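You operate a simulated robot arm through the tools that you are given. There is no shell and no other tool.

You run a simulated robot arm. Do the job below in one go: nothing can be reset, and whatever is moved stays where it is left.

Task
Put things in order on the top of the teal-backed bench. At the end: the white logger from the top of the teal-backed bench is on the square silver plate; the teal tin stands where the steel tube with a black grip stood; the steel tube with a black grip stands where the blue printed block stood; the blue printed block stands on top of the grey stepped plug; whatever was shut is shut again. Leave all else as you found it, and nothing knocked over.

It is judged by the outcome, as a careful person would: the job done as asked, and still so three seconds after it is handed in. It fails if anything else is knocked over, pushed out of place, dropped, spilled or broken.

Robot
A 6-joint arm with a two-finger parallel gripper, fixed in place. Base frame: the origin is at the foot of the arm, x ahead of it, y to its left, z up; the work surface is at about z = 80. Lengths are in cm, angles in rad, forces in N, time in s.
With the tool pointing down near the work surface it reaches from about 26 to 68 cm from the base axis. Its first joint turns from -1.152 to 1.152 rad. Payload 2.9 kg.
The tool frame sits at the grasp point between the pads (the TCP): z along the fingers, y along the line on which they close. The tips reach 3 cm beyond it. The gripper opens to 11 cm. The fingers are 2 cm wide and 1 cm thick; the gripper's body (4.8 by 11.2 cm) begins 5.5 cm behind the TCP.
Orientation is told as [roll, pitch, yaw] about the base's x, y, z axes, in that order, counted from this pose: with the fingers straight down and closing along the base's y, the tool's x points along the base's -x, its y along +y and its z along -z.

Tools
- The arm moves only by the tool move_arm. Its arguments are lists of equal length, an entry for each row: "gripper": the opening, from 0 (shut) to 1 (fully open); "xyz": the shift along the base's x, y, z in units of 500 mm (1.0 is 500 mm), a list of three; "dr": the turn, a rotation vector about the base's x, y, z in units of 90 degrees (1.0 is 90 degrees), a list of three. In form: {"gripper": [gripper, ...], "xyz": [[x, y, z], ...], "dr": [[wx, wy, wz], ...]}. A call has 1 to 20 rows; each row is the pose to reach, as a shift and turn from the pose commanded when the call began. A call with a number of a shift or a turn outside -1 to 1 is refused whole. Each row takes 0.2 s and may step no farther than 5 cm and 0.15 rad from the row before; otherwise, or with a gripper value out of range, the whole call is refused. A pose out of reach is approached as far as the arm can. The call stops where the force on the tool passes 40 N (or 10 N more than at its start, if that is more) or the arm is blocked; 0.2 s more then pass. Each finger travels about 10.8 cm/s and halts on what it meets, pressing with about 24 N; the grip force reading is that of the motor and also rises with nothing between the fingers. The clock runs only during rows and for 0.2 s after the last one: add rows that repeat a pose to give the fingers time. It gives the time, the measured TCP pose, the force on the tool (base axes), the opening and the grip force at its end, in the units of the frame above (readings bear some noise), with the torque about the TCP (base axes, N m) and any sound that the robot's microphone picked up, and new pictures: "pictures" is both (left out), scene, wrist or none.
- Cameras (640 x 400 px; columns grow to the right, rows downward): "scene" is fixed at [8.48, 43.73, 138.99]; the picture's right is [-0.71, -0.70, 0.00], its down [-0.35, 0.35, -0.87] and it looks along [0.61, -0.62, -0.50] (base axes); focal length 369 px, centre (320, 200). "wrist" rides on the gripper at [7.2, 1.7, -10.3] in the tool frame; the picture's right is [-0.23, 0.97, 0.00], its down [-0.76, -0.18, -0.62] and it looks along [-0.61, -0.14, 0.78] (tool axes); focal length 222 px, centre (320, 200). There is no depth. A picture from a camera that has moved, and an enlarged one, comes with that camera's place and axes in the base frame and with its lens.
- zoom(camera, box): a new picture of the part [left, top, right, bottom] of that camera's present view, enlarged. No time passes.
- finish_job(): hands the job in; it is judged then, once.

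Nothing tells you positions but the pictures and the camera data. Unless the task says otherwise, let go and move clear before handing in.

The tools are called by a JSON object that holds its "method" and its "body". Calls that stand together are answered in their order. move_arm: Moves the arm, as the interface text tells. Its arguments: {"type":"object","properties":{"gripper":{"type":"array","items":{"type":"number"}},"xyz":{"type":"array","items":{"type":"array","items":{"type":"number"}}},"dr":{"type":"array","items":{"type":"array","items":{"type":"number"}}},"pictures":{"type":"string","enum":["both","scene","wrist","none"]}},"required":["gripper","xyz","dr"]} The other tools are called the same way: zoom (camera, box) takes an enlarged picture of a part of a camera's view; finish_job () hands the job in.

At the start:

```text
time_s: 0.0
tool_pos: [51.24, 9.93, 112.9]
orientation: [-0.001, -0.001, 0.0]
wrist_force: [0.3, 0.3, -1.1]
ft_torque: [0.01, 0.0, -0.03]
gripper_width: 10.99
gripper_force: 0.0
```

scene: 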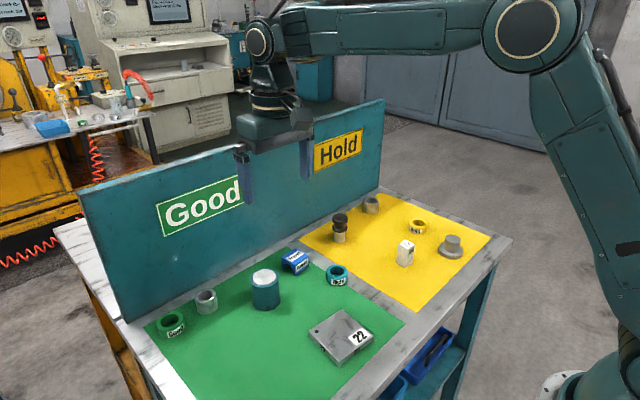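
wrist: 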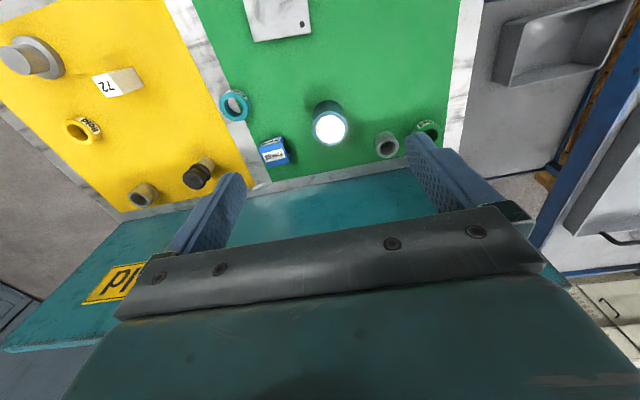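

I see a bench with a teal back, a green "Good" zone and a yellow "Hold" zone holding small objects. I'll zoom in to identify each one before moving.

{"method": "zoom", "body": {"camera": "scene", "box": [290, 180, 510, 320]}}

{"method": "zoom", "body": {"camera": "scene", "box": [130, 230, 410, 400]}}

{"method": "zoom", "body": {"camera": "wrist", "box": [0, 0, 260, 220]}}

{"method": "zoom", "body": {"camera": "wrist", "box": [200, 0, 460, 200]}}

```text
2.86 times, centred on (400, 250) of scene
camera zoom: at [8.48, 43.73, 138.99], right [-0.71, -0.7, 0.0], down [-0.35, 0.35, -0.87], along [0.61, -0.62, -0.5], focal length 1055 px, centre (91, 57)
```

zoom: 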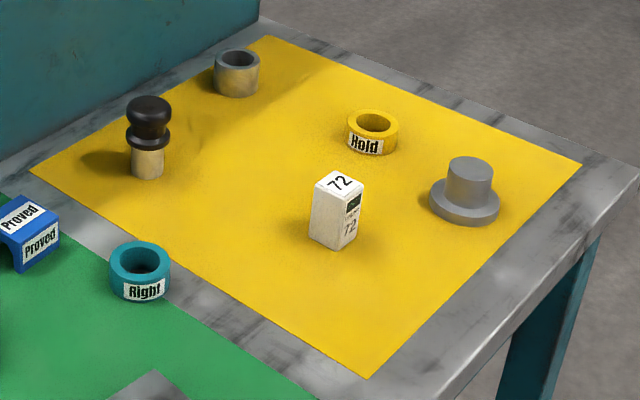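

```text
2.29 times, centred on (270, 315) of scene
camera zoom: at [8.48, 43.73, 138.99], right [-0.71, -0.7, 0.0], down [-0.35, 0.35, -0.87], along [0.61, -0.62, -0.5], focal length 844 px, centre (434, -63)
```

zoom: 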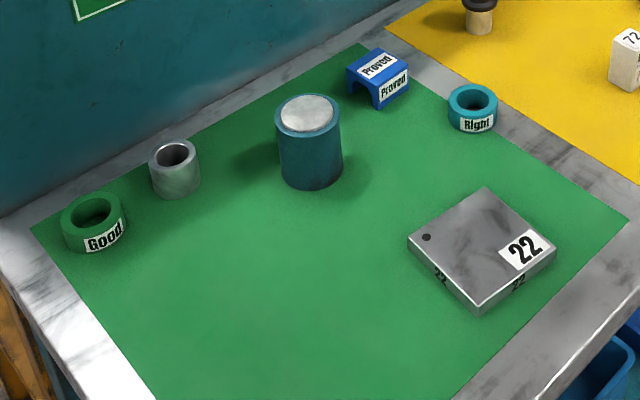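

```text
1.82 times, centred on (130, 110) of wrist
camera zoom: at [44.15, 11.64, 123.36], right [0.23, 0.97, 0.0], down [0.76, -0.18, 0.62], along [0.61, -0.14, -0.78], focal length 404 px, centre (666, 364)
```

zoom: 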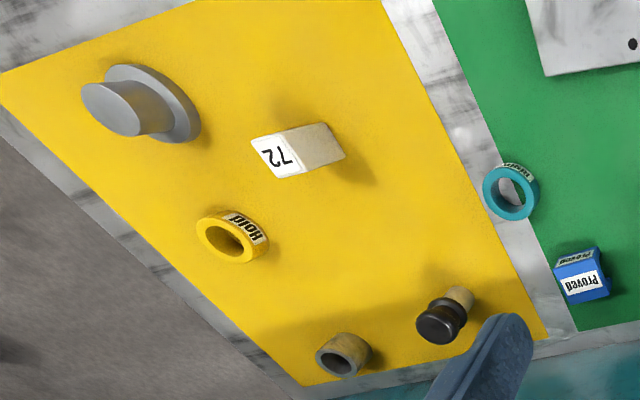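

```text
2.00 times, centred on (330, 100) of wrist
camera zoom: at [44.15, 11.64, 123.36], right [0.23, 0.97, 0.0], down [0.76, -0.18, 0.62], along [0.61, -0.14, -0.78], focal length 444 px, centre (300, 400)
```

zoom: 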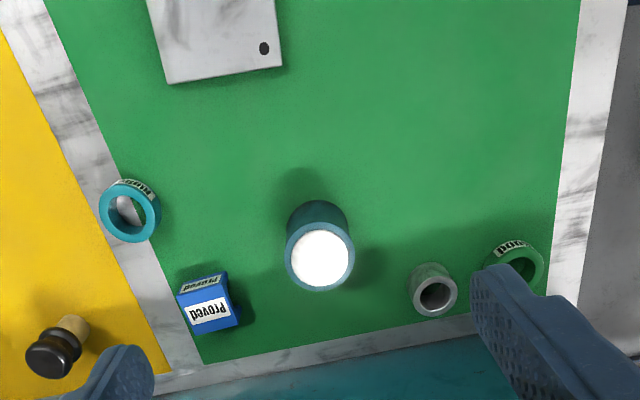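

The white "72" block on yellow is the logger, and the "22" square is the silver plate. The tin is the large teal cylinder, the black-knobbed post is the tube, the "Proved" arch is the blue block, and the flanged grey piece is the plug. I'll move above the logger for a closer wrist view.

{"method": "move_arm", "body": {"gripper": [1, 1, 1, 1, 1, 1, 1, 1, 1], "xyz": [[-0.02, -0.08, -0.03], [-0.04, -0.16, -0.06], [-0.06, -0.24, -0.09], [-0.08, -0.32, -0.12], [-0.1, -0.4, -0.15], [-0.12, -0.48, -0.18], [-0.14, -0.56, -0.21], [-0.157, -0.637, -0.24], [-0.157, -0.637, -0.24]], "dr": [[0, 0, 0], [0, 0, 0], [0, 0, 0], [0, 0, 0], [0, 0, 0], [0, 0, 0], [0, 0, 0], [0, 0, 0], [0, 0, 0]]}}

```text
time_s: 2.0
tool_pos: [43.53, -22.08, 100.85]
orientation: [0.0, 0.0, 0.0]
wrist_force: [0.3, 0.1, -0.4]
ft_torque: [0.0, 0.05, -0.02]
gripper_width: 11.0
gripper_force: 0.0
camera wrist: at [36.36, -20.35, 111.28], right [0.23, 0.97, 0.0], down [0.76, -0.18, 0.62], along [0.61, -0.14, -0.78], focal length 222 px, centre (320, 200)
```

scene: 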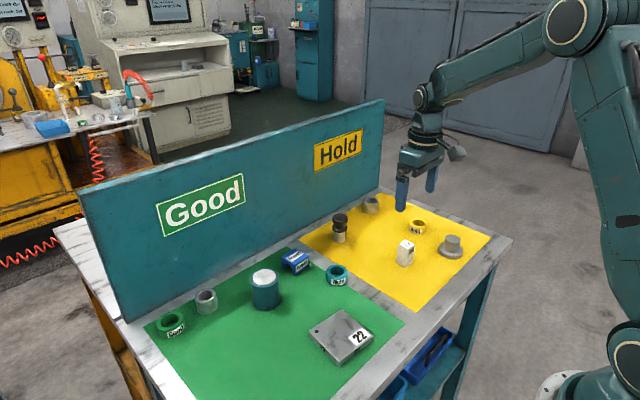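
wrist: 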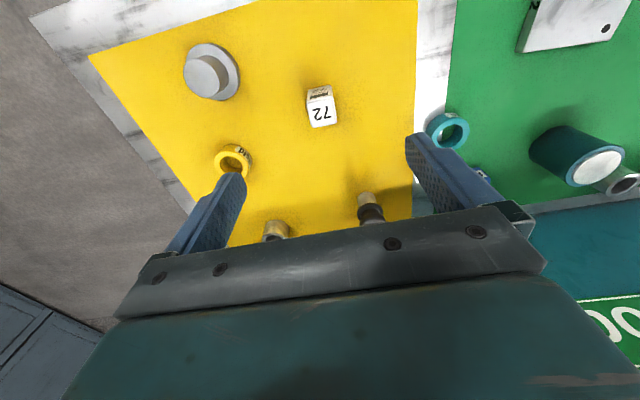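

The wrist camera now shows the logger at close range. I'll zoom in on both cameras to measure its position and yaw, and those of the plug.

{"method": "zoom", "body": {"camera": "wrist", "box": [270, 70, 370, 140]}}

{"method": "zoom", "body": {"camera": "wrist", "box": [160, 20, 280, 110]}}

{"method": "zoom", "body": {"camera": "scene", "box": [370, 210, 490, 285]}}

{"method": "zoom", "body": {"camera": "scene", "box": [240, 190, 380, 300]}}

{"method": "zoom", "body": {"camera": "scene", "box": [290, 300, 400, 380]}}

```text
5.71 times, centred on (320, 105) of wrist
camera zoom: at [36.36, -20.35, 111.28], right [0.23, 0.97, 0.0], down [0.76, -0.18, 0.62], along [0.61, -0.14, -0.78], focal length 1269 px, centre (320, 743)
```

zoom: 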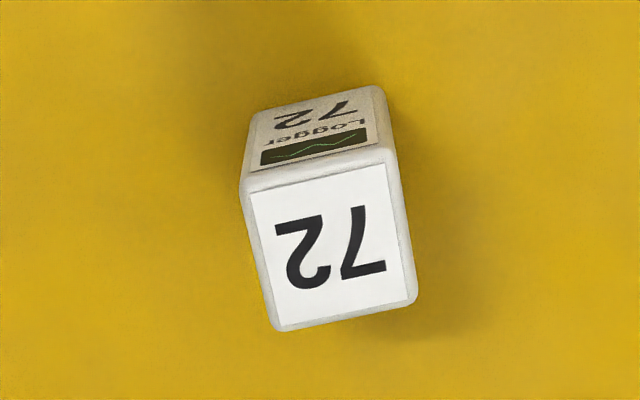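

```text
4.44 times, centred on (220, 65) of wrist
camera zoom: at [36.36, -20.35, 111.28], right [0.23, 0.97, 0.0], down [0.76, -0.18, 0.62], along [0.61, -0.14, -0.78], focal length 987 px, centre (764, 800)
```

zoom: 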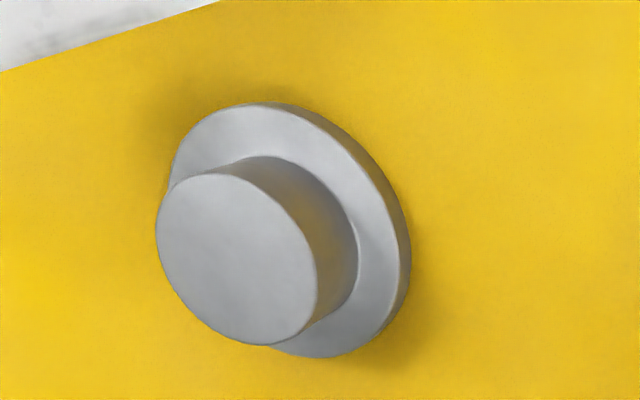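

```text
5.33 times, centred on (430, 248) of scene
camera zoom: at [8.48, 43.73, 138.99], right [-0.71, -0.7, 0.0], down [-0.35, 0.35, -0.87], along [0.61, -0.62, -0.5], focal length 1969 px, centre (-267, -53)
```

zoom: 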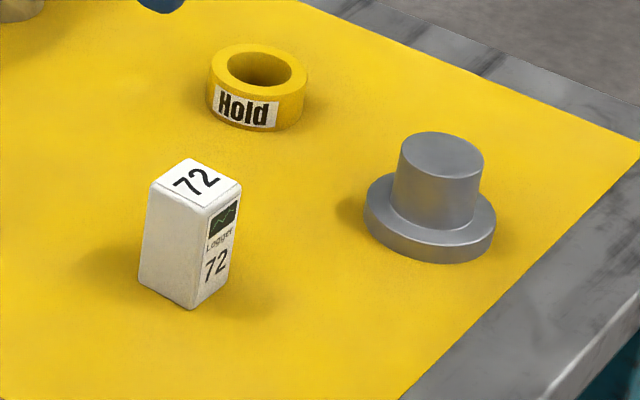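

```text
3.64 times, centred on (310, 245) of scene
camera zoom: at [8.48, 43.73, 138.99], right [-0.71, -0.7, 0.0], down [-0.35, 0.35, -0.87], along [0.61, -0.62, -0.5], focal length 1342 px, centre (356, 36)
```

zoom: 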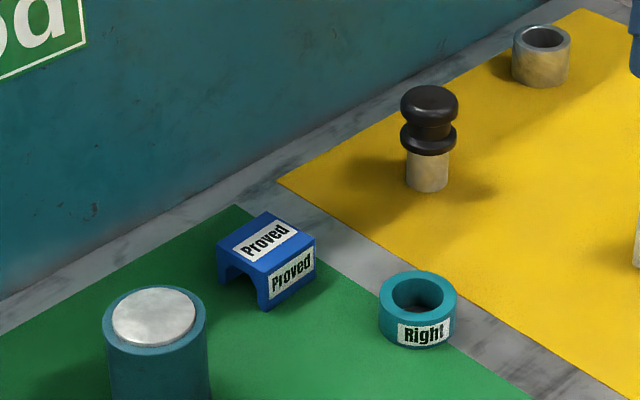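

```text
5.00 times, centred on (345, 340) of scene
camera zoom: at [8.48, 43.73, 138.99], right [-0.71, -0.7, 0.0], down [-0.35, 0.35, -0.87], along [0.61, -0.62, -0.5], focal length 1846 px, centre (195, -500)
```

zoom: 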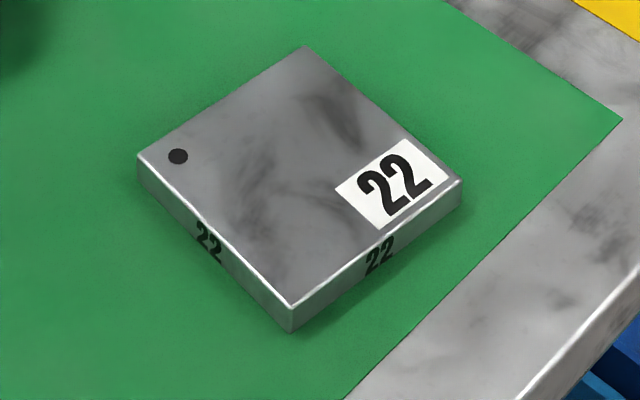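

Triangulating both views puts the logger at about (44.2, -22.0), 2.85 cm square, with its top at z≈85.2 and yaw about -3°. I'll descend to just above it with the gripper part open and check alignment.

{"method": "move_arm", "body": {"gripper": [0.9, 0.7, 0.6, 0.6, 0.6], "xyz": [[0.01, 0, -0.08], [0.017, 0, -0.14], [0.017, 0, -0.2], [0.017, 0, -0.22], [0.017, 0, -0.22]], "dr": [[0, 0, -0.02], [0, 0, -0.037], [0, 0, -0.037], [0, 0, -0.037], [0, 0, -0.037]]}}

{"method": "zoom", "body": {"camera": "wrist", "box": [220, 80, 420, 220]}}

{"method": "zoom", "body": {"camera": "scene", "box": [340, 180, 480, 280]}}

```text
time_s: 3.2
tool_pos: [44.41, -21.86, 90.07]
orientation: [0.0, 0.0, -0.06]
wrist_force: [0.7, 0.3, 0.3]
ft_torque: [0.0, -0.02, 0.02]
gripper_width: 6.58
gripper_force: 0.2
camera wrist: at [37.28, -19.71, 100.35], right [0.28, 0.96, 0.0], down [0.75, -0.22, 0.62], along [0.6, -0.18, -0.78], focal length 222 px, centre (320, 200)
```

scene: 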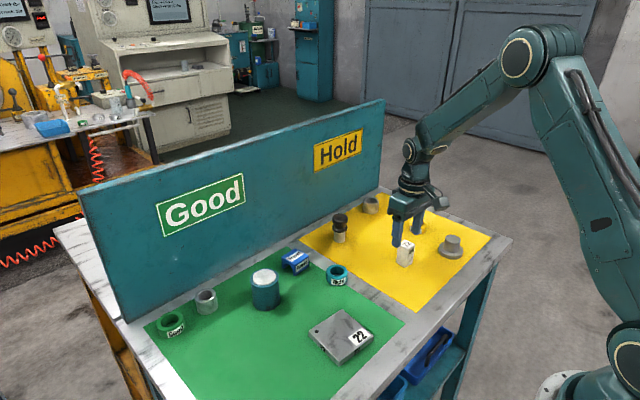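
wrist: 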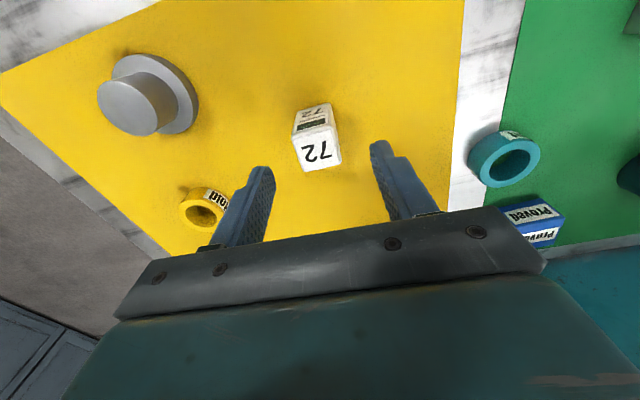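

```text
2.86 times, centred on (320, 150) of wrist
camera zoom: at [37.28, -19.71, 100.35], right [0.28, 0.96, 0.0], down [0.75, -0.22, 0.62], along [0.6, -0.18, -0.78], focal length 635 px, centre (320, 343)
```

zoom: 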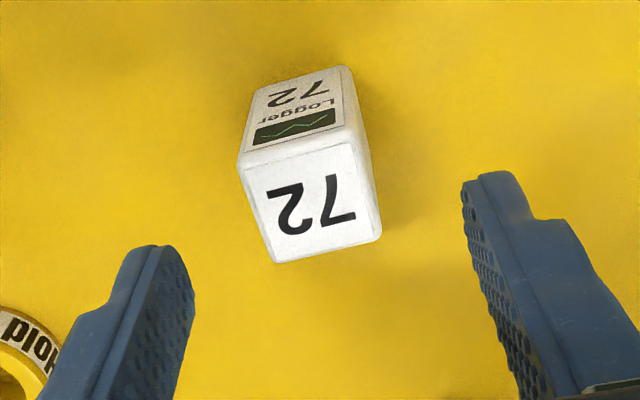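

```text
4.00 times, centred on (410, 230) of scene
camera zoom: at [8.48, 43.73, 138.99], right [-0.71, -0.7, 0.0], down [-0.35, 0.35, -0.87], along [0.61, -0.62, -0.5], focal length 1477 px, centre (-40, 80)
```

zoom: 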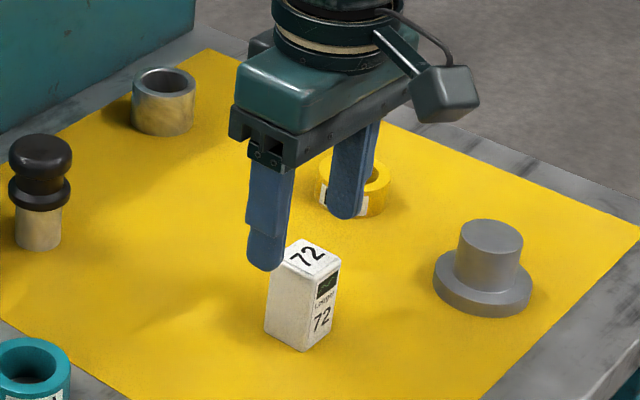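

The logger top is centred at about (44.45, -22.09), nearly aligned with the fingers. I'll make a small correction, descend so the tips stay just above the mat, and close.

{"method": "move_arm", "body": {"gripper": [0.6, 0.6, 0.6, 0.6, 0.4, 0.1, 0.1, 0.1, 0.1], "xyz": [[0.003, -0.003, -0.03], [0.003, -0.003, -0.08], [0.003, -0.003, -0.12], [0.003, -0.003, -0.12], [0.003, -0.003, -0.12], [0.003, -0.003, -0.12], [0.003, -0.003, -0.12], [0.003, -0.003, -0.12], [0.003, -0.003, -0.12]], "dr": [[0, 0, 0], [0, 0, 0], [0, 0, 0], [0, 0, 0], [0, 0, 0], [0, 0, 0], [0, 0, 0], [0, 0, 0], [0, 0, 0]]}}

{"method": "zoom", "body": {"camera": "scene", "box": [340, 180, 480, 280]}}

```text
time_s: 5.2
tool_pos: [44.31, -22.19, 83.87]
orientation: [0.0, 0.0, -0.061]
wrist_force: [0.0, -0.2, -0.1]
ft_torque: [-0.02, -0.01, 0.0]
gripper_width: 3.04
gripper_force: 23.8
camera wrist: at [37.33, -20.04, 94.38], right [0.28, 0.96, 0.0], down [0.75, -0.22, 0.62], along [0.6, -0.18, -0.78], focal length 222 px, centre (320, 200)
```

scene: 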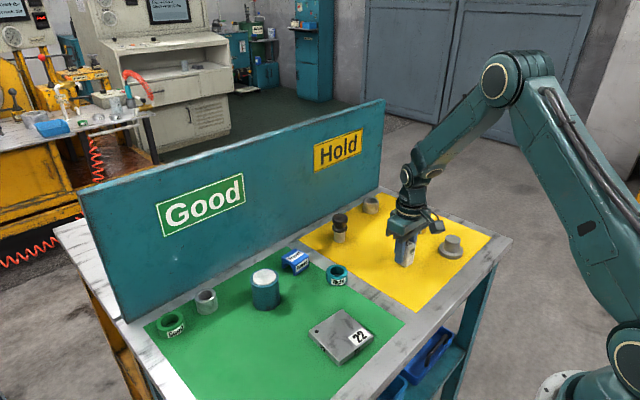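
wrist: 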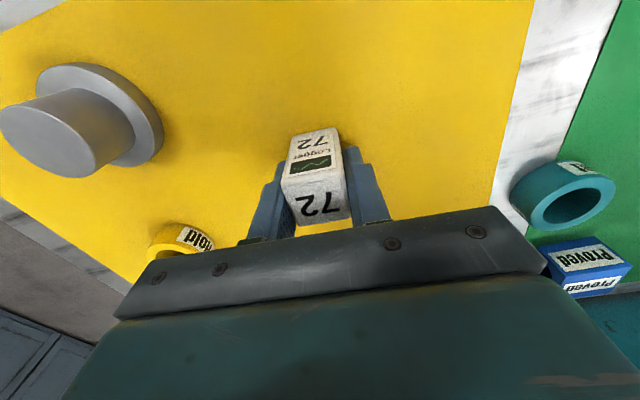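

```text
4.00 times, centred on (410, 230) of scene
camera zoom: at [8.48, 43.73, 138.99], right [-0.71, -0.7, 0.0], down [-0.35, 0.35, -0.87], along [0.61, -0.62, -0.5], focal length 1477 px, centre (-40, 80)
```

zoom: 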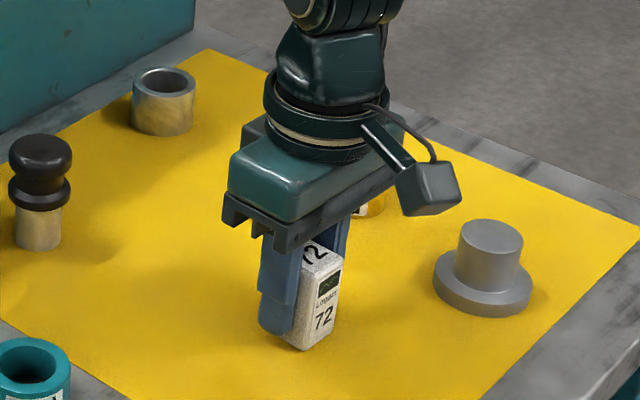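

The logger is held (3.04 cm wide, firm grip). I'll lift it and carry it over the plate at about (39.75, 6.5).

{"method": "move_arm", "body": {"gripper": [0.1, 0.1, 0.1, 0.1, 0.1, 0.1, 0.1, 0.1, 0.1, 0.1, 0.1, 0.1, 0.1], "xyz": [[0, 0, 0.03], [0, 0, 0.1], [0, 0, 0.18], [-0.012, 0.07, 0.2], [-0.025, 0.15, 0.2], [-0.038, 0.23, 0.2], [-0.051, 0.31, 0.2], [-0.064, 0.39, 0.2], [-0.077, 0.47, 0.2], [-0.09, 0.54, 0.2], [-0.093, 0.571, 0.19], [-0.093, 0.571, 0.14], [-0.093, 0.571, 0.14]], "dr": [[0, 0, 0], [0, 0, 0], [0, 0, 0], [0, 0, 0], [0, 0, 0], [0, 0, 0], [0, 0, 0], [0, 0, 0], [0, 0, 0], [0, 0, 0], [0, 0, 0], [0, 0, 0], [0, 0, 0]]}}

{"method": "zoom", "body": {"camera": "scene", "box": [270, 260, 420, 380]}}

{"method": "zoom", "body": {"camera": "wrist", "box": [220, 60, 460, 220]}}

```text
time_s: 8.0
tool_pos: [39.64, 6.46, 91.13]
orientation: [-0.001, 0.0, -0.059]
wrist_force: [-0.6, 0.1, 0.1]
ft_torque: [0.0, 0.0, 0.01]
gripper_width: 1.09
gripper_force: 0.1
camera wrist: at [32.61, 8.68, 101.38], right [0.28, 0.96, 0.0], down [0.75, -0.22, 0.62], along [0.6, -0.18, -0.78], focal length 222 px, centre (320, 200)
```

scene: 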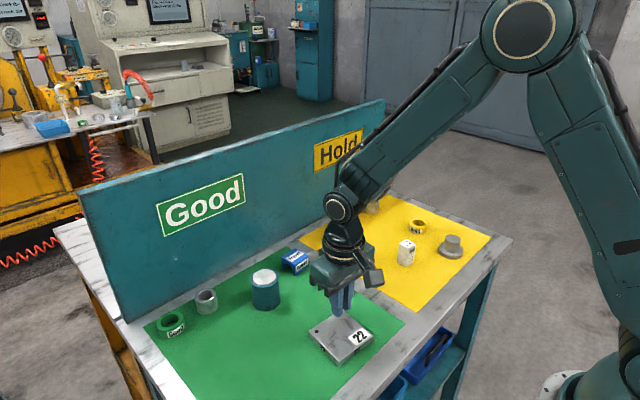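
wrist: 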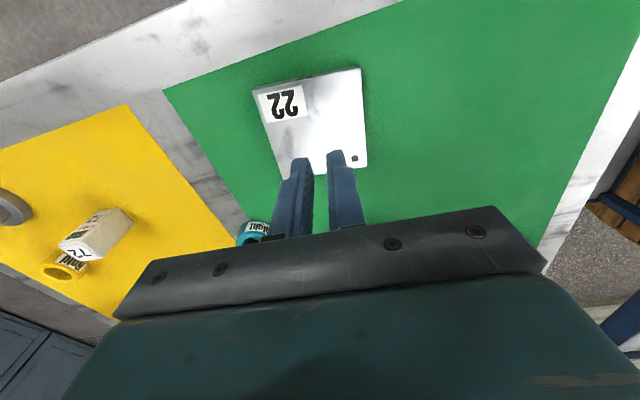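

```text
3.33 times, centred on (345, 320) of scene
camera zoom: at [8.48, 43.73, 138.99], right [-0.71, -0.7, 0.0], down [-0.35, 0.35, -0.87], along [0.61, -0.62, -0.5], focal length 1231 px, centre (237, -200)
```

zoom: 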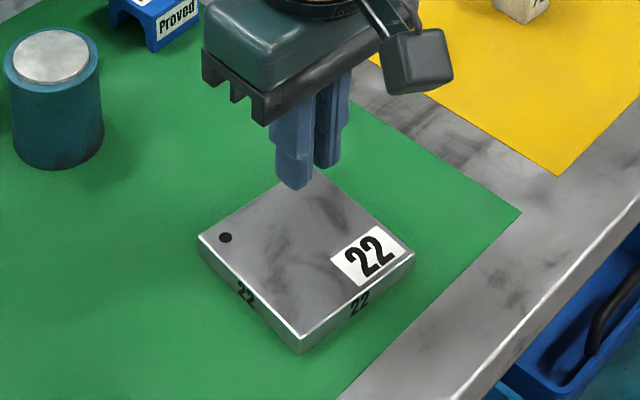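

```text
2.50 times, centred on (340, 140) of wrist
camera zoom: at [32.61, 8.68, 101.38], right [0.28, 0.96, 0.0], down [0.75, -0.22, 0.62], along [0.6, -0.18, -0.78], focal length 555 px, centre (270, 350)
```

zoom: 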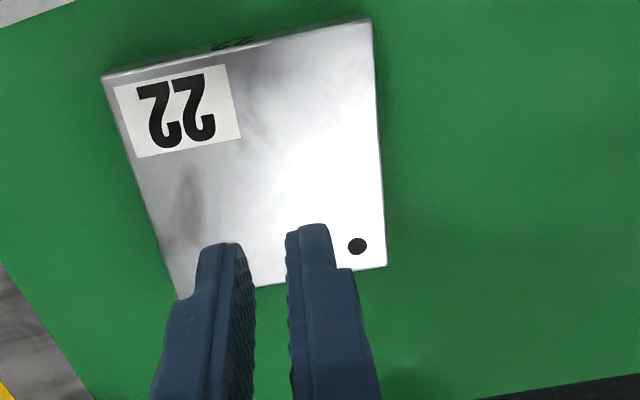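

The gripper reads 1.09 cm, so the logger slipped out of the grip and appears to still be standing on the yellow mat. I'll look closely before trying again.

{"method": "zoom", "body": {"camera": "scene", "box": [370, 210, 490, 285]}}

{"method": "zoom", "body": {"camera": "wrist", "box": [0, 160, 160, 290]}}

```text
5.33 times, centred on (430, 248) of scene
camera zoom: at [8.48, 43.73, 138.99], right [-0.71, -0.7, 0.0], down [-0.35, 0.35, -0.87], along [0.61, -0.62, -0.5], focal length 1969 px, centre (-267, -53)
```

zoom: 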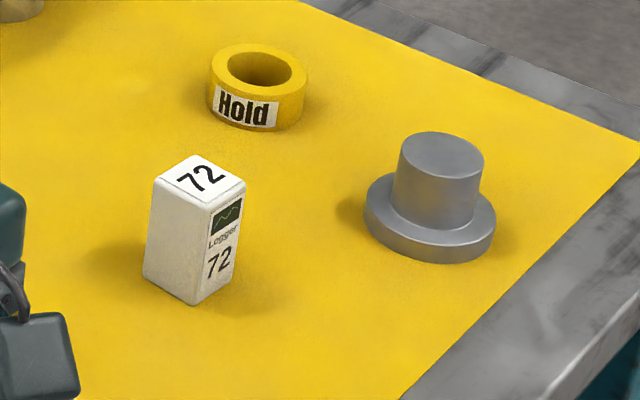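

```text
3.08 times, centred on (80, 225) of wrist
camera zoom: at [32.61, 8.68, 101.38], right [0.28, 0.96, 0.0], down [0.75, -0.22, 0.62], along [0.6, -0.18, -0.78], focal length 684 px, centre (1058, 123)
```

zoom: 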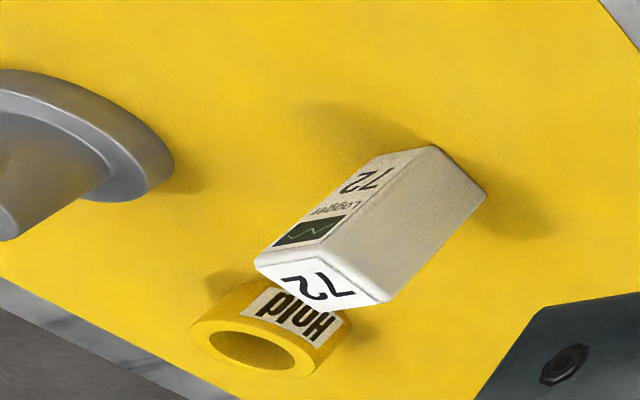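

The logger is upright and only a few millimetres from where it was, so it slid out during the lift. I'll go back above it, re-measure, then regrip with full closing force and lift slowly.

{"method": "move_arm", "body": {"gripper": [0.1, 0.2, 0.4, 0.6, 0.6, 0.6, 0.6, 0.6, 0.6, 0.6, 0.6], "xyz": [[0.0, 0.0, 0.06], [0.01, -0.07, 0.1], [0.02, -0.15, 0.1], [0.035, -0.23, 0.1], [0.05, -0.31, 0.1], [0.06, -0.39, 0.1], [0.075, -0.47, 0.1], [0.09, -0.54, 0.1], [0.093, -0.571, 0.06], [0.093, -0.571, 0.0], [0.093, -0.571, 0.0]], "dr": [[0, 0, 0], [0, 0, 0], [0, 0, 0], [0, 0, 0], [0, 0, 0], [0, 0, 0], [0, 0, 0], [0, 0, 0], [0, 0, 0], [0, 0, 0], [0, 0, 0]]}}

{"method": "zoom", "body": {"camera": "wrist", "box": [240, 80, 400, 190]}}

{"method": "zoom", "body": {"camera": "scene", "box": [370, 200, 450, 275]}}

```text
time_s: 10.4
tool_pos: [44.39, -22.11, 90.98]
orientation: [0.001, 0.0, -0.057]
wrist_force: [0.4, -0.1, -0.3]
ft_torque: [0.01, -0.01, 0.01]
gripper_width: 6.59
gripper_force: 0.0
camera wrist: at [37.49, -19.95, 101.33], right [0.28, 0.96, 0.0], down [0.75, -0.22, 0.62], along [0.6, -0.18, -0.78], focal length 222 px, centre (320, 200)
```

scene: 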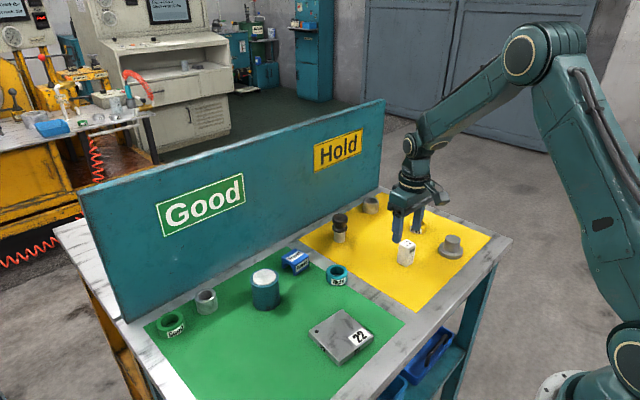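
wrist: 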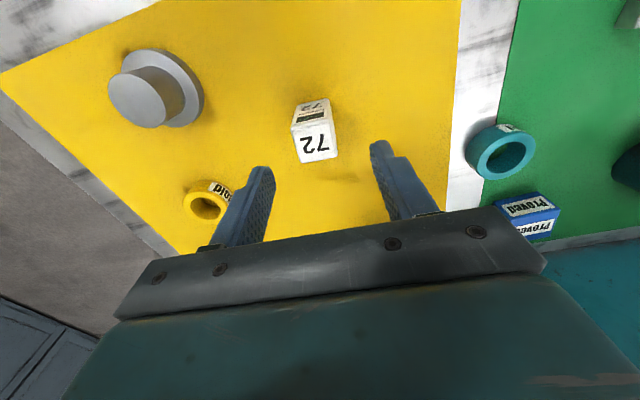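

```text
3.64 times, centred on (320, 135) of wrist
camera zoom: at [37.49, -19.95, 101.33], right [0.28, 0.96, 0.0], down [0.75, -0.22, 0.62], along [0.6, -0.18, -0.78], focal length 808 px, centre (320, 436)
```

zoom: 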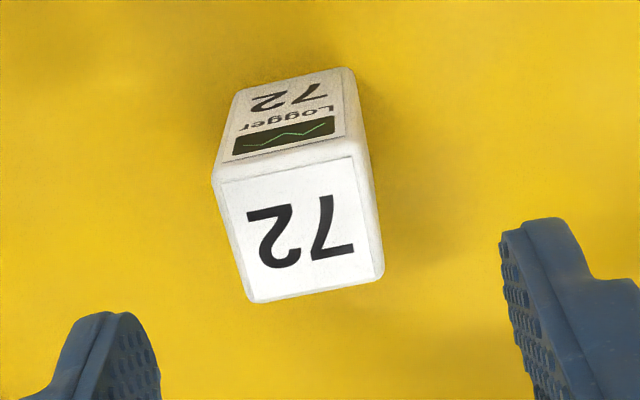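

```text
5.33 times, centred on (410, 238) of scene
camera zoom: at [8.48, 43.73, 138.99], right [-0.71, -0.7, 0.0], down [-0.35, 0.35, -0.87], along [0.61, -0.62, -0.5], focal length 1969 px, centre (-160, 0)
```

zoom: 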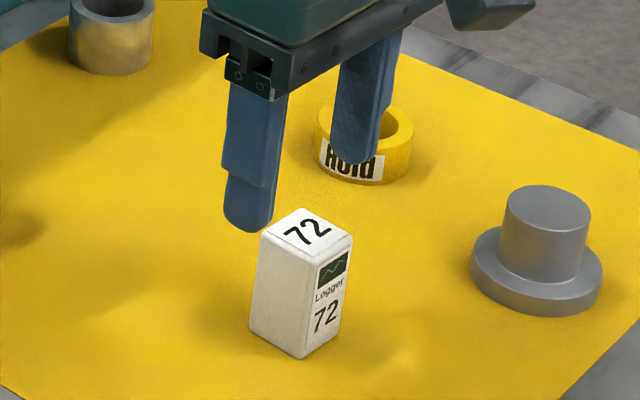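

The logger is now centred at about (44.46, -22.48) and aligned with the fingers. I'll descend a little lower this time, close fully, and check the grip before lifting.

{"method": "move_arm", "body": {"gripper": [0.6, 0.6, 0.6, 0.6, 0.4, 0.2, 0.0, 0.0, 0.0, 0.0], "xyz": [[0.001, -0.008, -0.03], [0.001, -0.008, -0.09], [0.001, -0.008, -0.144], [0.001, -0.008, -0.144], [0.001, -0.008, -0.144], [0.001, -0.008, -0.144], [0.001, -0.008, -0.144], [0.001, -0.008, -0.144], [0.001, -0.008, -0.144], [0.001, -0.008, -0.144]], "dr": [[0, 0, 0], [0, 0, 0], [0, 0, 0], [0, 0, 0], [0, 0, 0], [0, 0, 0], [0, 0, 0], [0, 0, 0], [0, 0, 0], [0, 0, 0]]}}

{"method": "zoom", "body": {"camera": "scene", "box": [370, 200, 450, 275]}}

{"method": "zoom", "body": {"camera": "wrist", "box": [240, 100, 400, 240]}}

```text
time_s: 12.6
tool_pos: [44.44, -22.43, 83.69]
orientation: [0.0, 0.0, -0.059]
wrist_force: [0.6, -0.4, -0.5]
ft_torque: [-0.02, 0.02, 0.03]
gripper_width: 3.06
gripper_force: 23.5
camera wrist: at [37.36, -20.34, 94.12], right [0.28, 0.96, 0.0], down [0.75, -0.22, 0.62], along [0.6, -0.18, -0.78], focal length 222 px, centre (320, 200)
```

scene: 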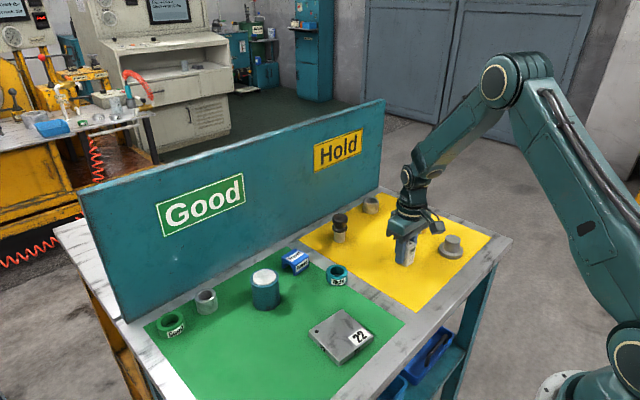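
wrist: 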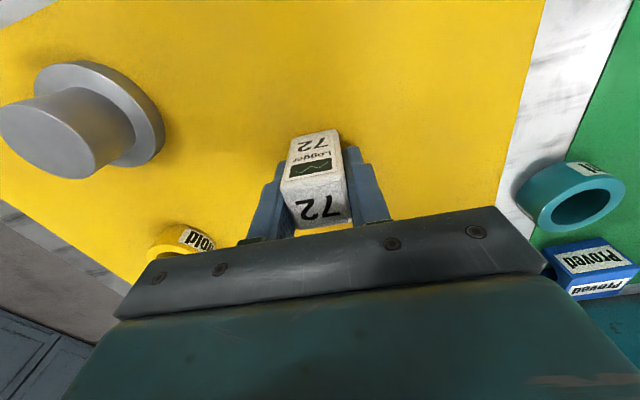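

```text
5.33 times, centred on (410, 238) of scene
camera zoom: at [8.48, 43.73, 138.99], right [-0.71, -0.7, 0.0], down [-0.35, 0.35, -0.87], along [0.61, -0.62, -0.5], focal length 1969 px, centre (-160, 0)
```

zoom: 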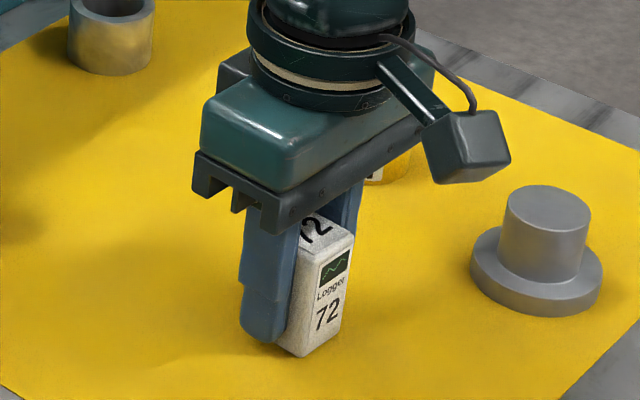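

```text
2.86 times, centred on (320, 170) of wrist
camera zoom: at [37.36, -20.34, 94.12], right [0.28, 0.96, 0.0], down [0.75, -0.22, 0.62], along [0.6, -0.18, -0.78], focal length 635 px, centre (320, 286)
```

zoom: 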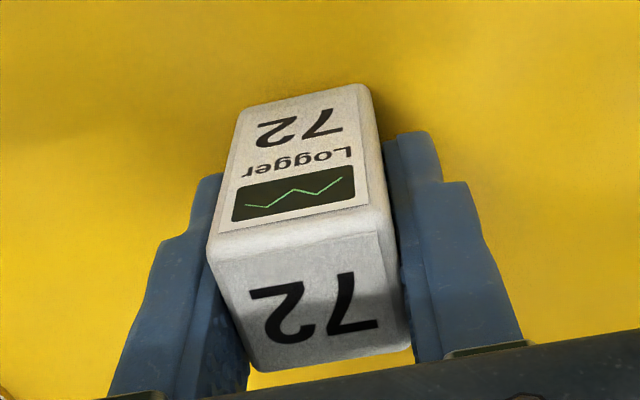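

The fingers hold the logger squarely (3.06 cm, 23.5 N). I'll lift it slowly by 1 cm and check whether it comes up.

{"method": "move_arm", "body": {"gripper": [0, 0, 0, 0, 0, 0], "xyz": [[0, 0, 0.003], [0, 0, 0.006], [0, 0, 0.01], [0, 0, 0.015], [0, 0, 0.02], [0, 0, 0.02]], "dr": [[0, 0, 0], [0, 0, 0], [0, 0, 0], [0, 0, 0], [0, 0, 0], [0, 0, 0]]}}

{"method": "zoom", "body": {"camera": "scene", "box": [370, 200, 450, 275]}}

{"method": "zoom", "body": {"camera": "wrist", "box": [240, 100, 400, 240]}}

```text
time_s: 14.0
tool_pos: [44.53, -22.5, 84.71]
orientation: [0.0, -0.001, -0.06]
wrist_force: [0.0, 0.8, -0.8]
ft_torque: [0.01, -0.01, 0.04]
gripper_width: 3.05
gripper_force: 23.5
camera wrist: at [37.42, -20.32, 95.15], right [0.28, 0.96, 0.0], down [0.75, -0.22, 0.62], along [0.6, -0.18, -0.78], focal length 222 px, centre (320, 200)
```

scene: 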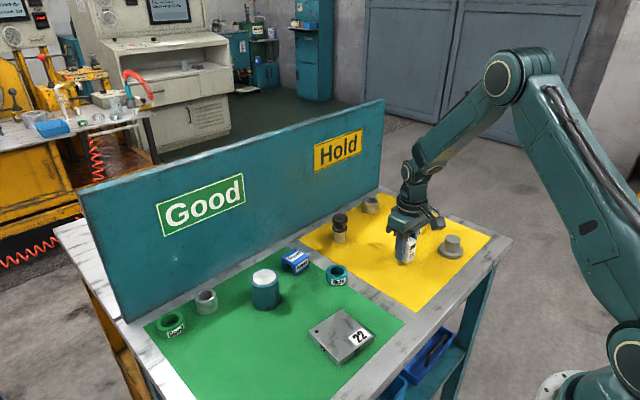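
wrist: 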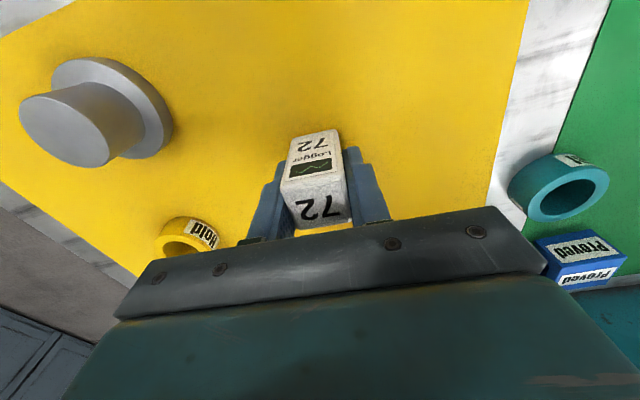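

```text
5.33 times, centred on (410, 238) of scene
camera zoom: at [8.48, 43.73, 138.99], right [-0.71, -0.7, 0.0], down [-0.35, 0.35, -0.87], along [0.61, -0.62, -0.5], focal length 1969 px, centre (-160, 0)
```

zoom: 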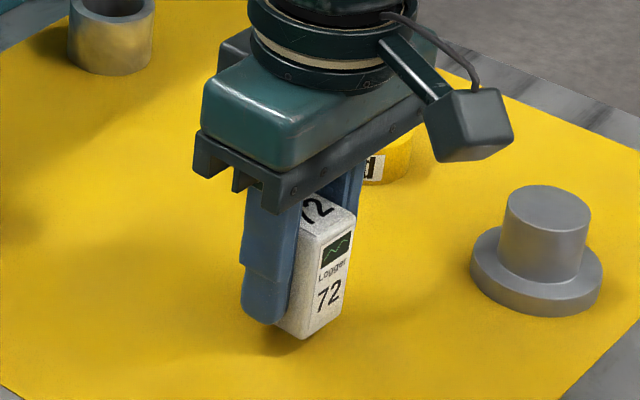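

```text
2.86 times, centred on (320, 170) of wrist
camera zoom: at [37.42, -20.32, 95.15], right [0.28, 0.96, 0.0], down [0.75, -0.22, 0.62], along [0.6, -0.18, -0.78], focal length 635 px, centre (320, 286)
```

zoom: 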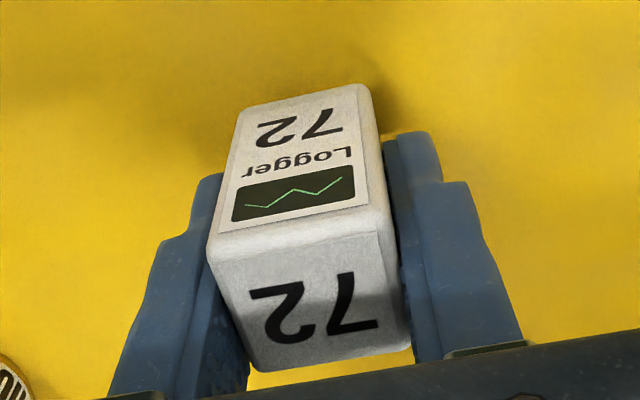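

The logger has come up cleanly with the gripper this time. I'll continue slowly: up a few more centimetres, then across at gentle speed.

{"method": "move_arm", "body": {"gripper": [0, 0, 0, 0, 0, 0, 0, 0, 0, 0, 0, 0, 0, 0, 0], "xyz": [[0, 0, 0.008], [0, 0, 0.02], [0, 0, 0.035], [0, 0, 0.05], [0, 0, 0.06], [0, 0.006, 0.065], [-0.002, 0.016, 0.065], [-0.005, 0.03, 0.065], [-0.009, 0.05, 0.065], [-0.012, 0.07, 0.065], [-0.015, 0.09, 0.065], [-0.018, 0.108, 0.065], [-0.02, 0.12, 0.065], [-0.021, 0.126, 0.065], [-0.021, 0.128, 0.065]], "dr": [[0, 0, 0], [0, 0, 0], [0, 0, 0], [0, 0, 0], [0, 0, 0], [0, 0, 0], [0, 0, 0], [0, 0, 0], [0, 0, 0], [0, 0, 0], [0, 0, 0], [0, 0, 0], [0, 0, 0], [0, 0, 0], [0, 0, 0]]}}

```text
time_s: 17.2
tool_pos: [43.36, -16.09, 88.1]
orientation: [0.0, 0.001, -0.058]
wrist_force: [0.5, 0.4, 0.2]
ft_torque: [-0.01, 0.0, 0.03]
gripper_width: 3.06
gripper_force: 23.6
camera wrist: at [36.36, -13.88, 98.43], right [0.28, 0.96, 0.0], down [0.75, -0.22, 0.62], along [0.6, -0.18, -0.78], focal length 222 px, centre (320, 200)
```

scene: 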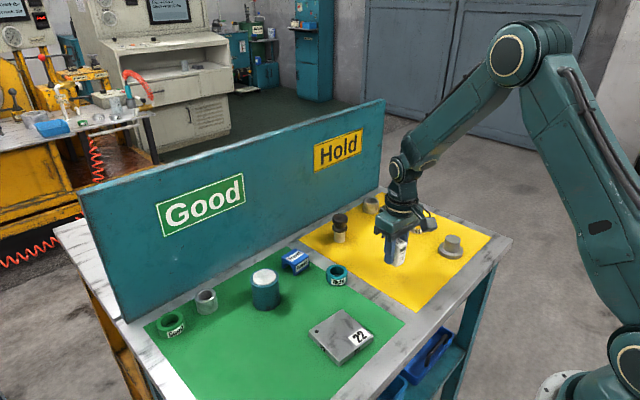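
wrist: 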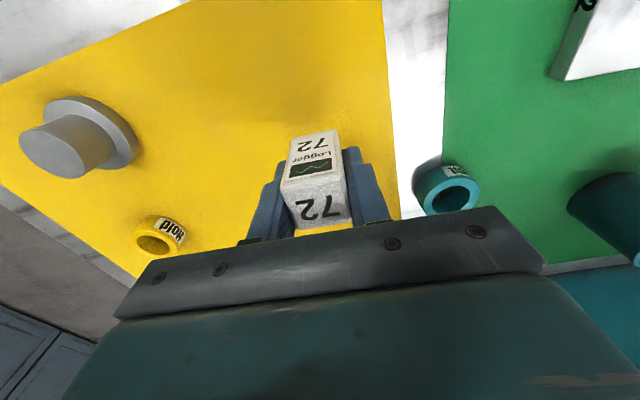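

Still held firmly at 3.06 cm. I'll continue smoothly to above the plate.

{"method": "move_arm", "body": {"gripper": [0, 0, 0, 0, 0, 0, 0, 0, 0, 0, 0, 0, 0, 0, 0, 0, 0, 0, 0, 0], "xyz": [[-0.001, 0.006, 0], [-0.003, 0.018, 0], [-0.006, 0.035, 0], [-0.01, 0.06, 0], [-0.015, 0.09, 0], [-0.019, 0.12, 0], [-0.024, 0.15, 0], [-0.029, 0.18, 0], [-0.034, 0.21, 0], [-0.039, 0.24, 0], [-0.044, 0.27, 0], [-0.049, 0.3, 0], [-0.053, 0.33, 0], [-0.058, 0.36, 0], [-0.063, 0.39, 0], [-0.067, 0.415, 0], [-0.07, 0.433, 0], [-0.072, 0.444, 0], [-0.073, 0.45, 0], [-0.073, 0.451, 0]], "dr": [[0, 0, 0], [0, 0, 0], [0, 0, 0], [0, 0, 0], [0, 0, 0], [0, 0, 0], [0, 0, 0], [0, 0, 0], [0, 0, 0], [0, 0, 0], [0, 0, 0], [0, 0, 0], [0, 0, 0], [0, 0, 0], [0, 0, 0], [0, 0, 0], [0, 0, 0], [0, 0, 0], [0, 0, 0], [0, 0, 0]]}}

{"method": "zoom", "body": {"camera": "scene", "box": [270, 260, 420, 380]}}

{"method": "zoom", "body": {"camera": "wrist", "box": [220, 80, 420, 240]}}

```text
time_s: 21.4
tool_pos: [39.66, 6.34, 88.02]
orientation: [0.001, 0.0, -0.059]
wrist_force: [-0.1, 0.0, -0.9]
ft_torque: [0.02, 0.01, 0.0]
gripper_width: 3.07
gripper_force: 24.2
camera wrist: at [32.72, 8.61, 98.45], right [0.28, 0.96, 0.0], down [0.75, -0.22, 0.62], along [0.6, -0.18, -0.78], focal length 222 px, centre (320, 200)
```

scene: 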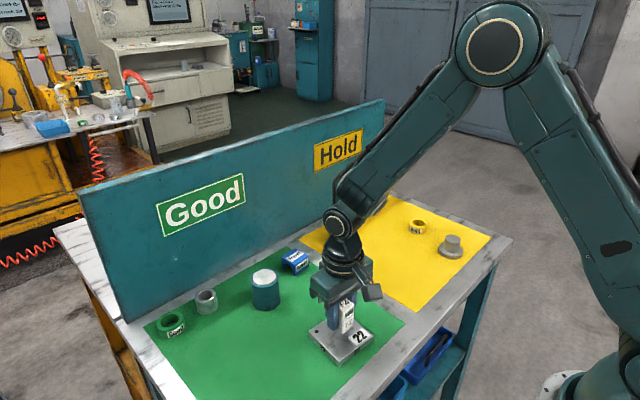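
wrist: 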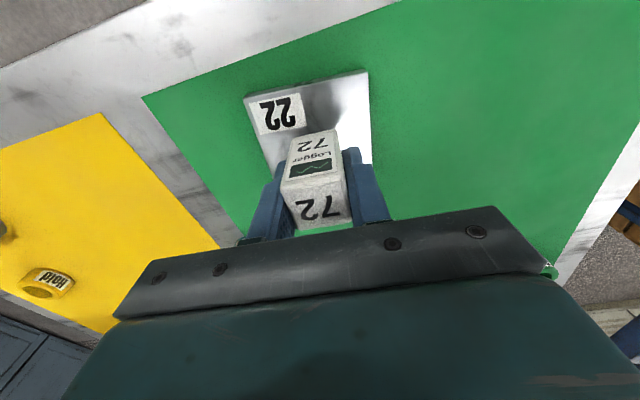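

```text
3.33 times, centred on (345, 320) of scene
camera zoom: at [8.48, 43.73, 138.99], right [-0.71, -0.7, 0.0], down [-0.35, 0.35, -0.87], along [0.61, -0.62, -0.5], focal length 1231 px, centre (237, -200)
```

zoom: 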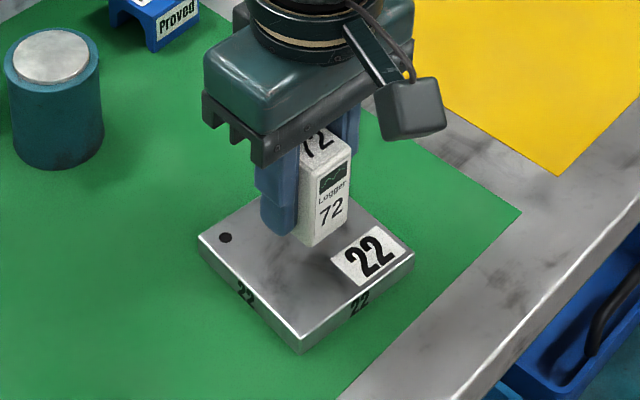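

```text
2.50 times, centred on (320, 160) of wrist
camera zoom: at [32.72, 8.61, 98.45], right [0.28, 0.96, 0.0], down [0.75, -0.22, 0.62], along [0.6, -0.18, -0.78], focal length 555 px, centre (320, 300)
```

zoom: 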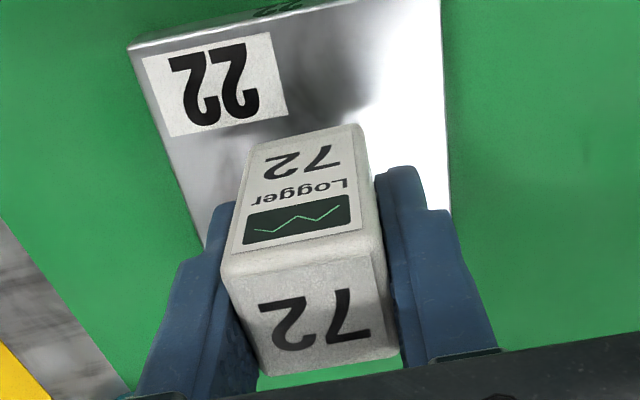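

The logger is over the plate's centre and still held. I'll lower it gently until it rests on the plate (expected TCP z≈85.1).

{"method": "move_arm", "body": {"gripper": [0, 0, 0, 0, 0, 0, 0, 0], "xyz": [[0, 0, -0.012], [0, 0, -0.028], [0, 0, -0.042], [0, 0, -0.05], [0, 0, -0.053], [0, 0, -0.055], [0, 0, -0.056], [0, 0, -0.056]], "dr": [[0, 0, 0], [0, 0, 0], [0, 0, 0], [0, 0, 0], [0, 0, 0], [0, 0, 0], [0, 0, 0], [0, 0, 0]]}}

{"method": "zoom", "body": {"camera": "scene", "box": [290, 270, 390, 370]}}

```text
time_s: 23.2
tool_pos: [39.77, 6.39, 85.19]
orientation: [0.001, 0.001, -0.059]
wrist_force: [-0.1, -0.2, -0.9]
ft_torque: [0.01, -0.01, -0.01]
gripper_width: 3.03
gripper_force: 23.6
camera wrist: at [32.76, 8.6, 95.62], right [0.28, 0.96, 0.0], down [0.75, -0.22, 0.62], along [0.6, -0.18, -0.78], focal length 222 px, centre (320, 200)
```

scene: 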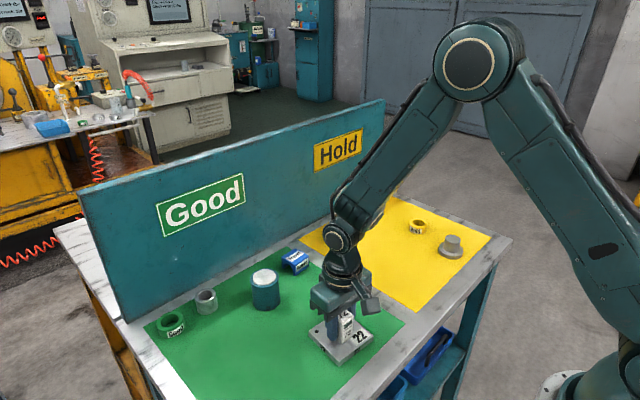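
wrist: 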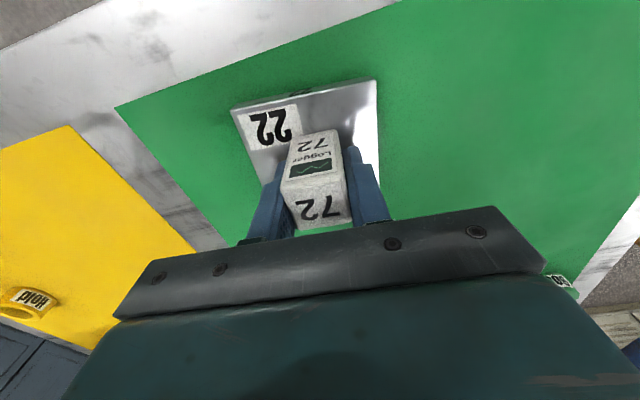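

```text
4.00 times, centred on (340, 320) of scene
camera zoom: at [8.48, 43.73, 138.99], right [-0.71, -0.7, 0.0], down [-0.35, 0.35, -0.87], along [0.61, -0.62, -0.5], focal length 1477 px, centre (240, -280)
```

zoom: 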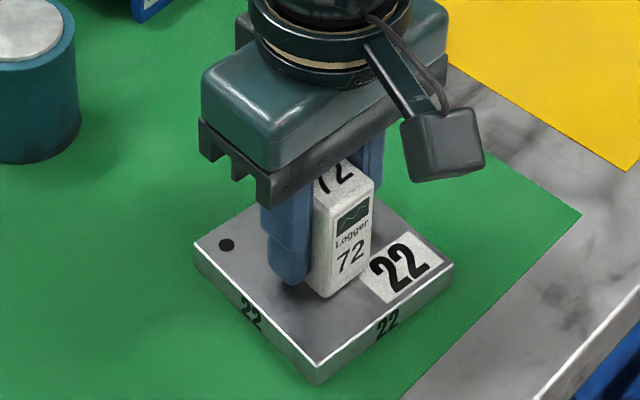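

There's no contact force yet. I'll lower in 1 mm steps, watching for it.

{"method": "move_arm", "body": {"gripper": [0, 0, 0, 0], "xyz": [[0, 0, -0.001], [0, 0, -0.002], [0, 0, -0.003], [0, 0, -0.003]], "dr": [[0, 0, 0], [0, 0, 0], [0, 0, 0], [0, 0, 0]], "pictures": "none"}}

```text
time_s: 24.2
tool_pos: [39.84, 6.31, 85.1]
orientation: [0.0, -0.003, -0.059]
wrist_force: [-3.5, -1.2, 16.0]
ft_torque: [-0.01, 0.12, 0.01]
gripper_width: 3.06
gripper_force: 24.0
```

Contact is confirmed (16 N up), so the logger is resting on the plate. I'll ease off half a millimetre, open the fingers, then rise straight up.

{"method": "move_arm", "body": {"gripper": [0, 0, 0.3, 0.36, 0.42, 0.5, 0.5, 0.5, 0.5, 0.5, 0.5], "xyz": [[0, 0, 0.002], [0, 0, 0.002], [0, 0, 0.002], [0, 0, 0.002], [0, 0, 0.002], [0, 0, 0.002], [0, 0, 0.01], [0, 0, 0.04], [0, 0, 0.1], [0, 0, 0.18], [0, 0, 0.24]], "dr": [[0, 0, 0], [0, 0, 0], [0, 0, 0], [0, 0, 0], [0, 0, 0], [0, 0, 0], [0, 0, 0], [0, 0, 0], [0, 0, 0], [0, 0, 0], [0, 0, 0]]}}

{"method": "zoom", "body": {"camera": "scene", "box": [290, 270, 390, 370]}}

{"method": "zoom", "body": {"camera": "wrist", "box": [220, 60, 420, 200]}}

```text
time_s: 26.6
tool_pos: [39.74, 6.6, 97.16]
orientation: [-0.001, 0.002, -0.059]
wrist_force: [-0.4, 0.8, 0.2]
ft_torque: [-0.01, 0.03, 0.02]
gripper_width: 5.49
gripper_force: 0.0
camera wrist: at [32.75, 8.72, 107.61], right [0.28, 0.96, 0.0], down [0.75, -0.22, 0.62], along [0.6, -0.18, -0.78], focal length 222 px, centre (320, 200)
```

scene: 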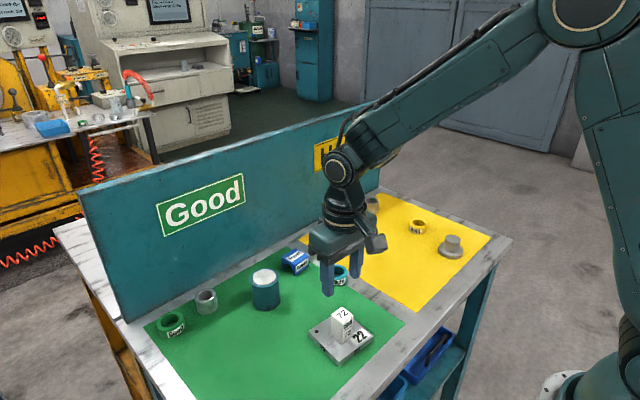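
wrist: 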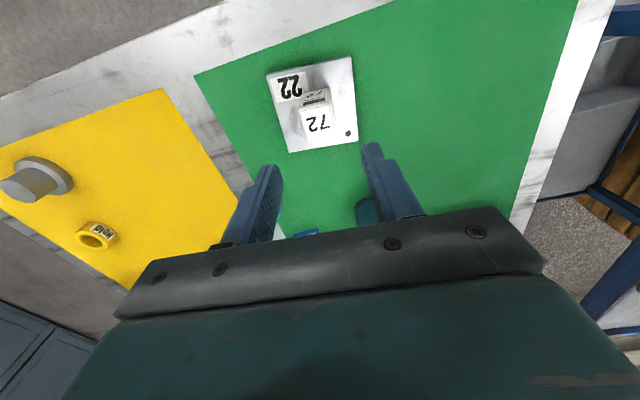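

```text
4.00 times, centred on (340, 320) of scene
camera zoom: at [8.48, 43.73, 138.99], right [-0.71, -0.7, 0.0], down [-0.35, 0.35, -0.87], along [0.61, -0.62, -0.5], focal length 1477 px, centre (240, -280)
```

zoom: 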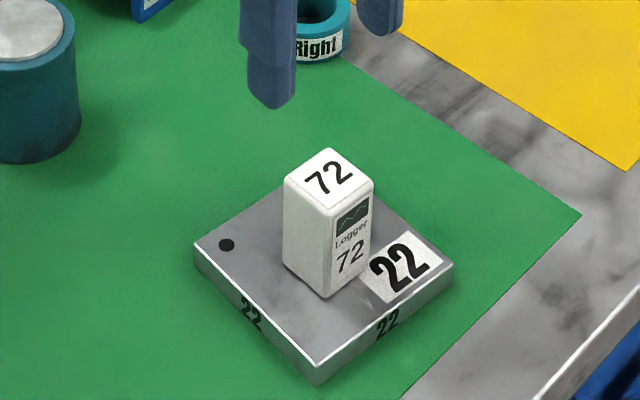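

```text
2.86 times, centred on (320, 130) of wrist
camera zoom: at [32.75, 8.72, 107.61], right [0.28, 0.96, 0.0], down [0.75, -0.22, 0.62], along [0.6, -0.18, -0.78], focal length 635 px, centre (320, 400)
```

zoom: 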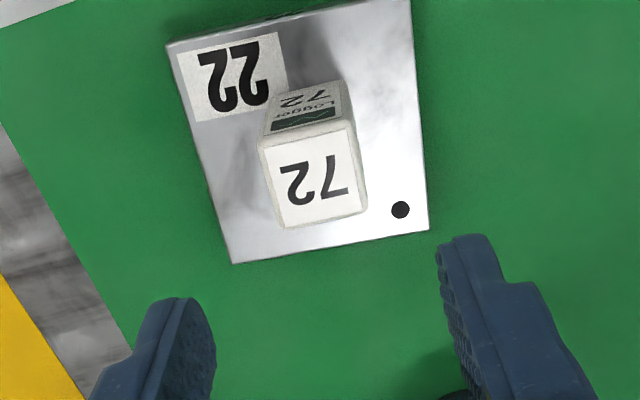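

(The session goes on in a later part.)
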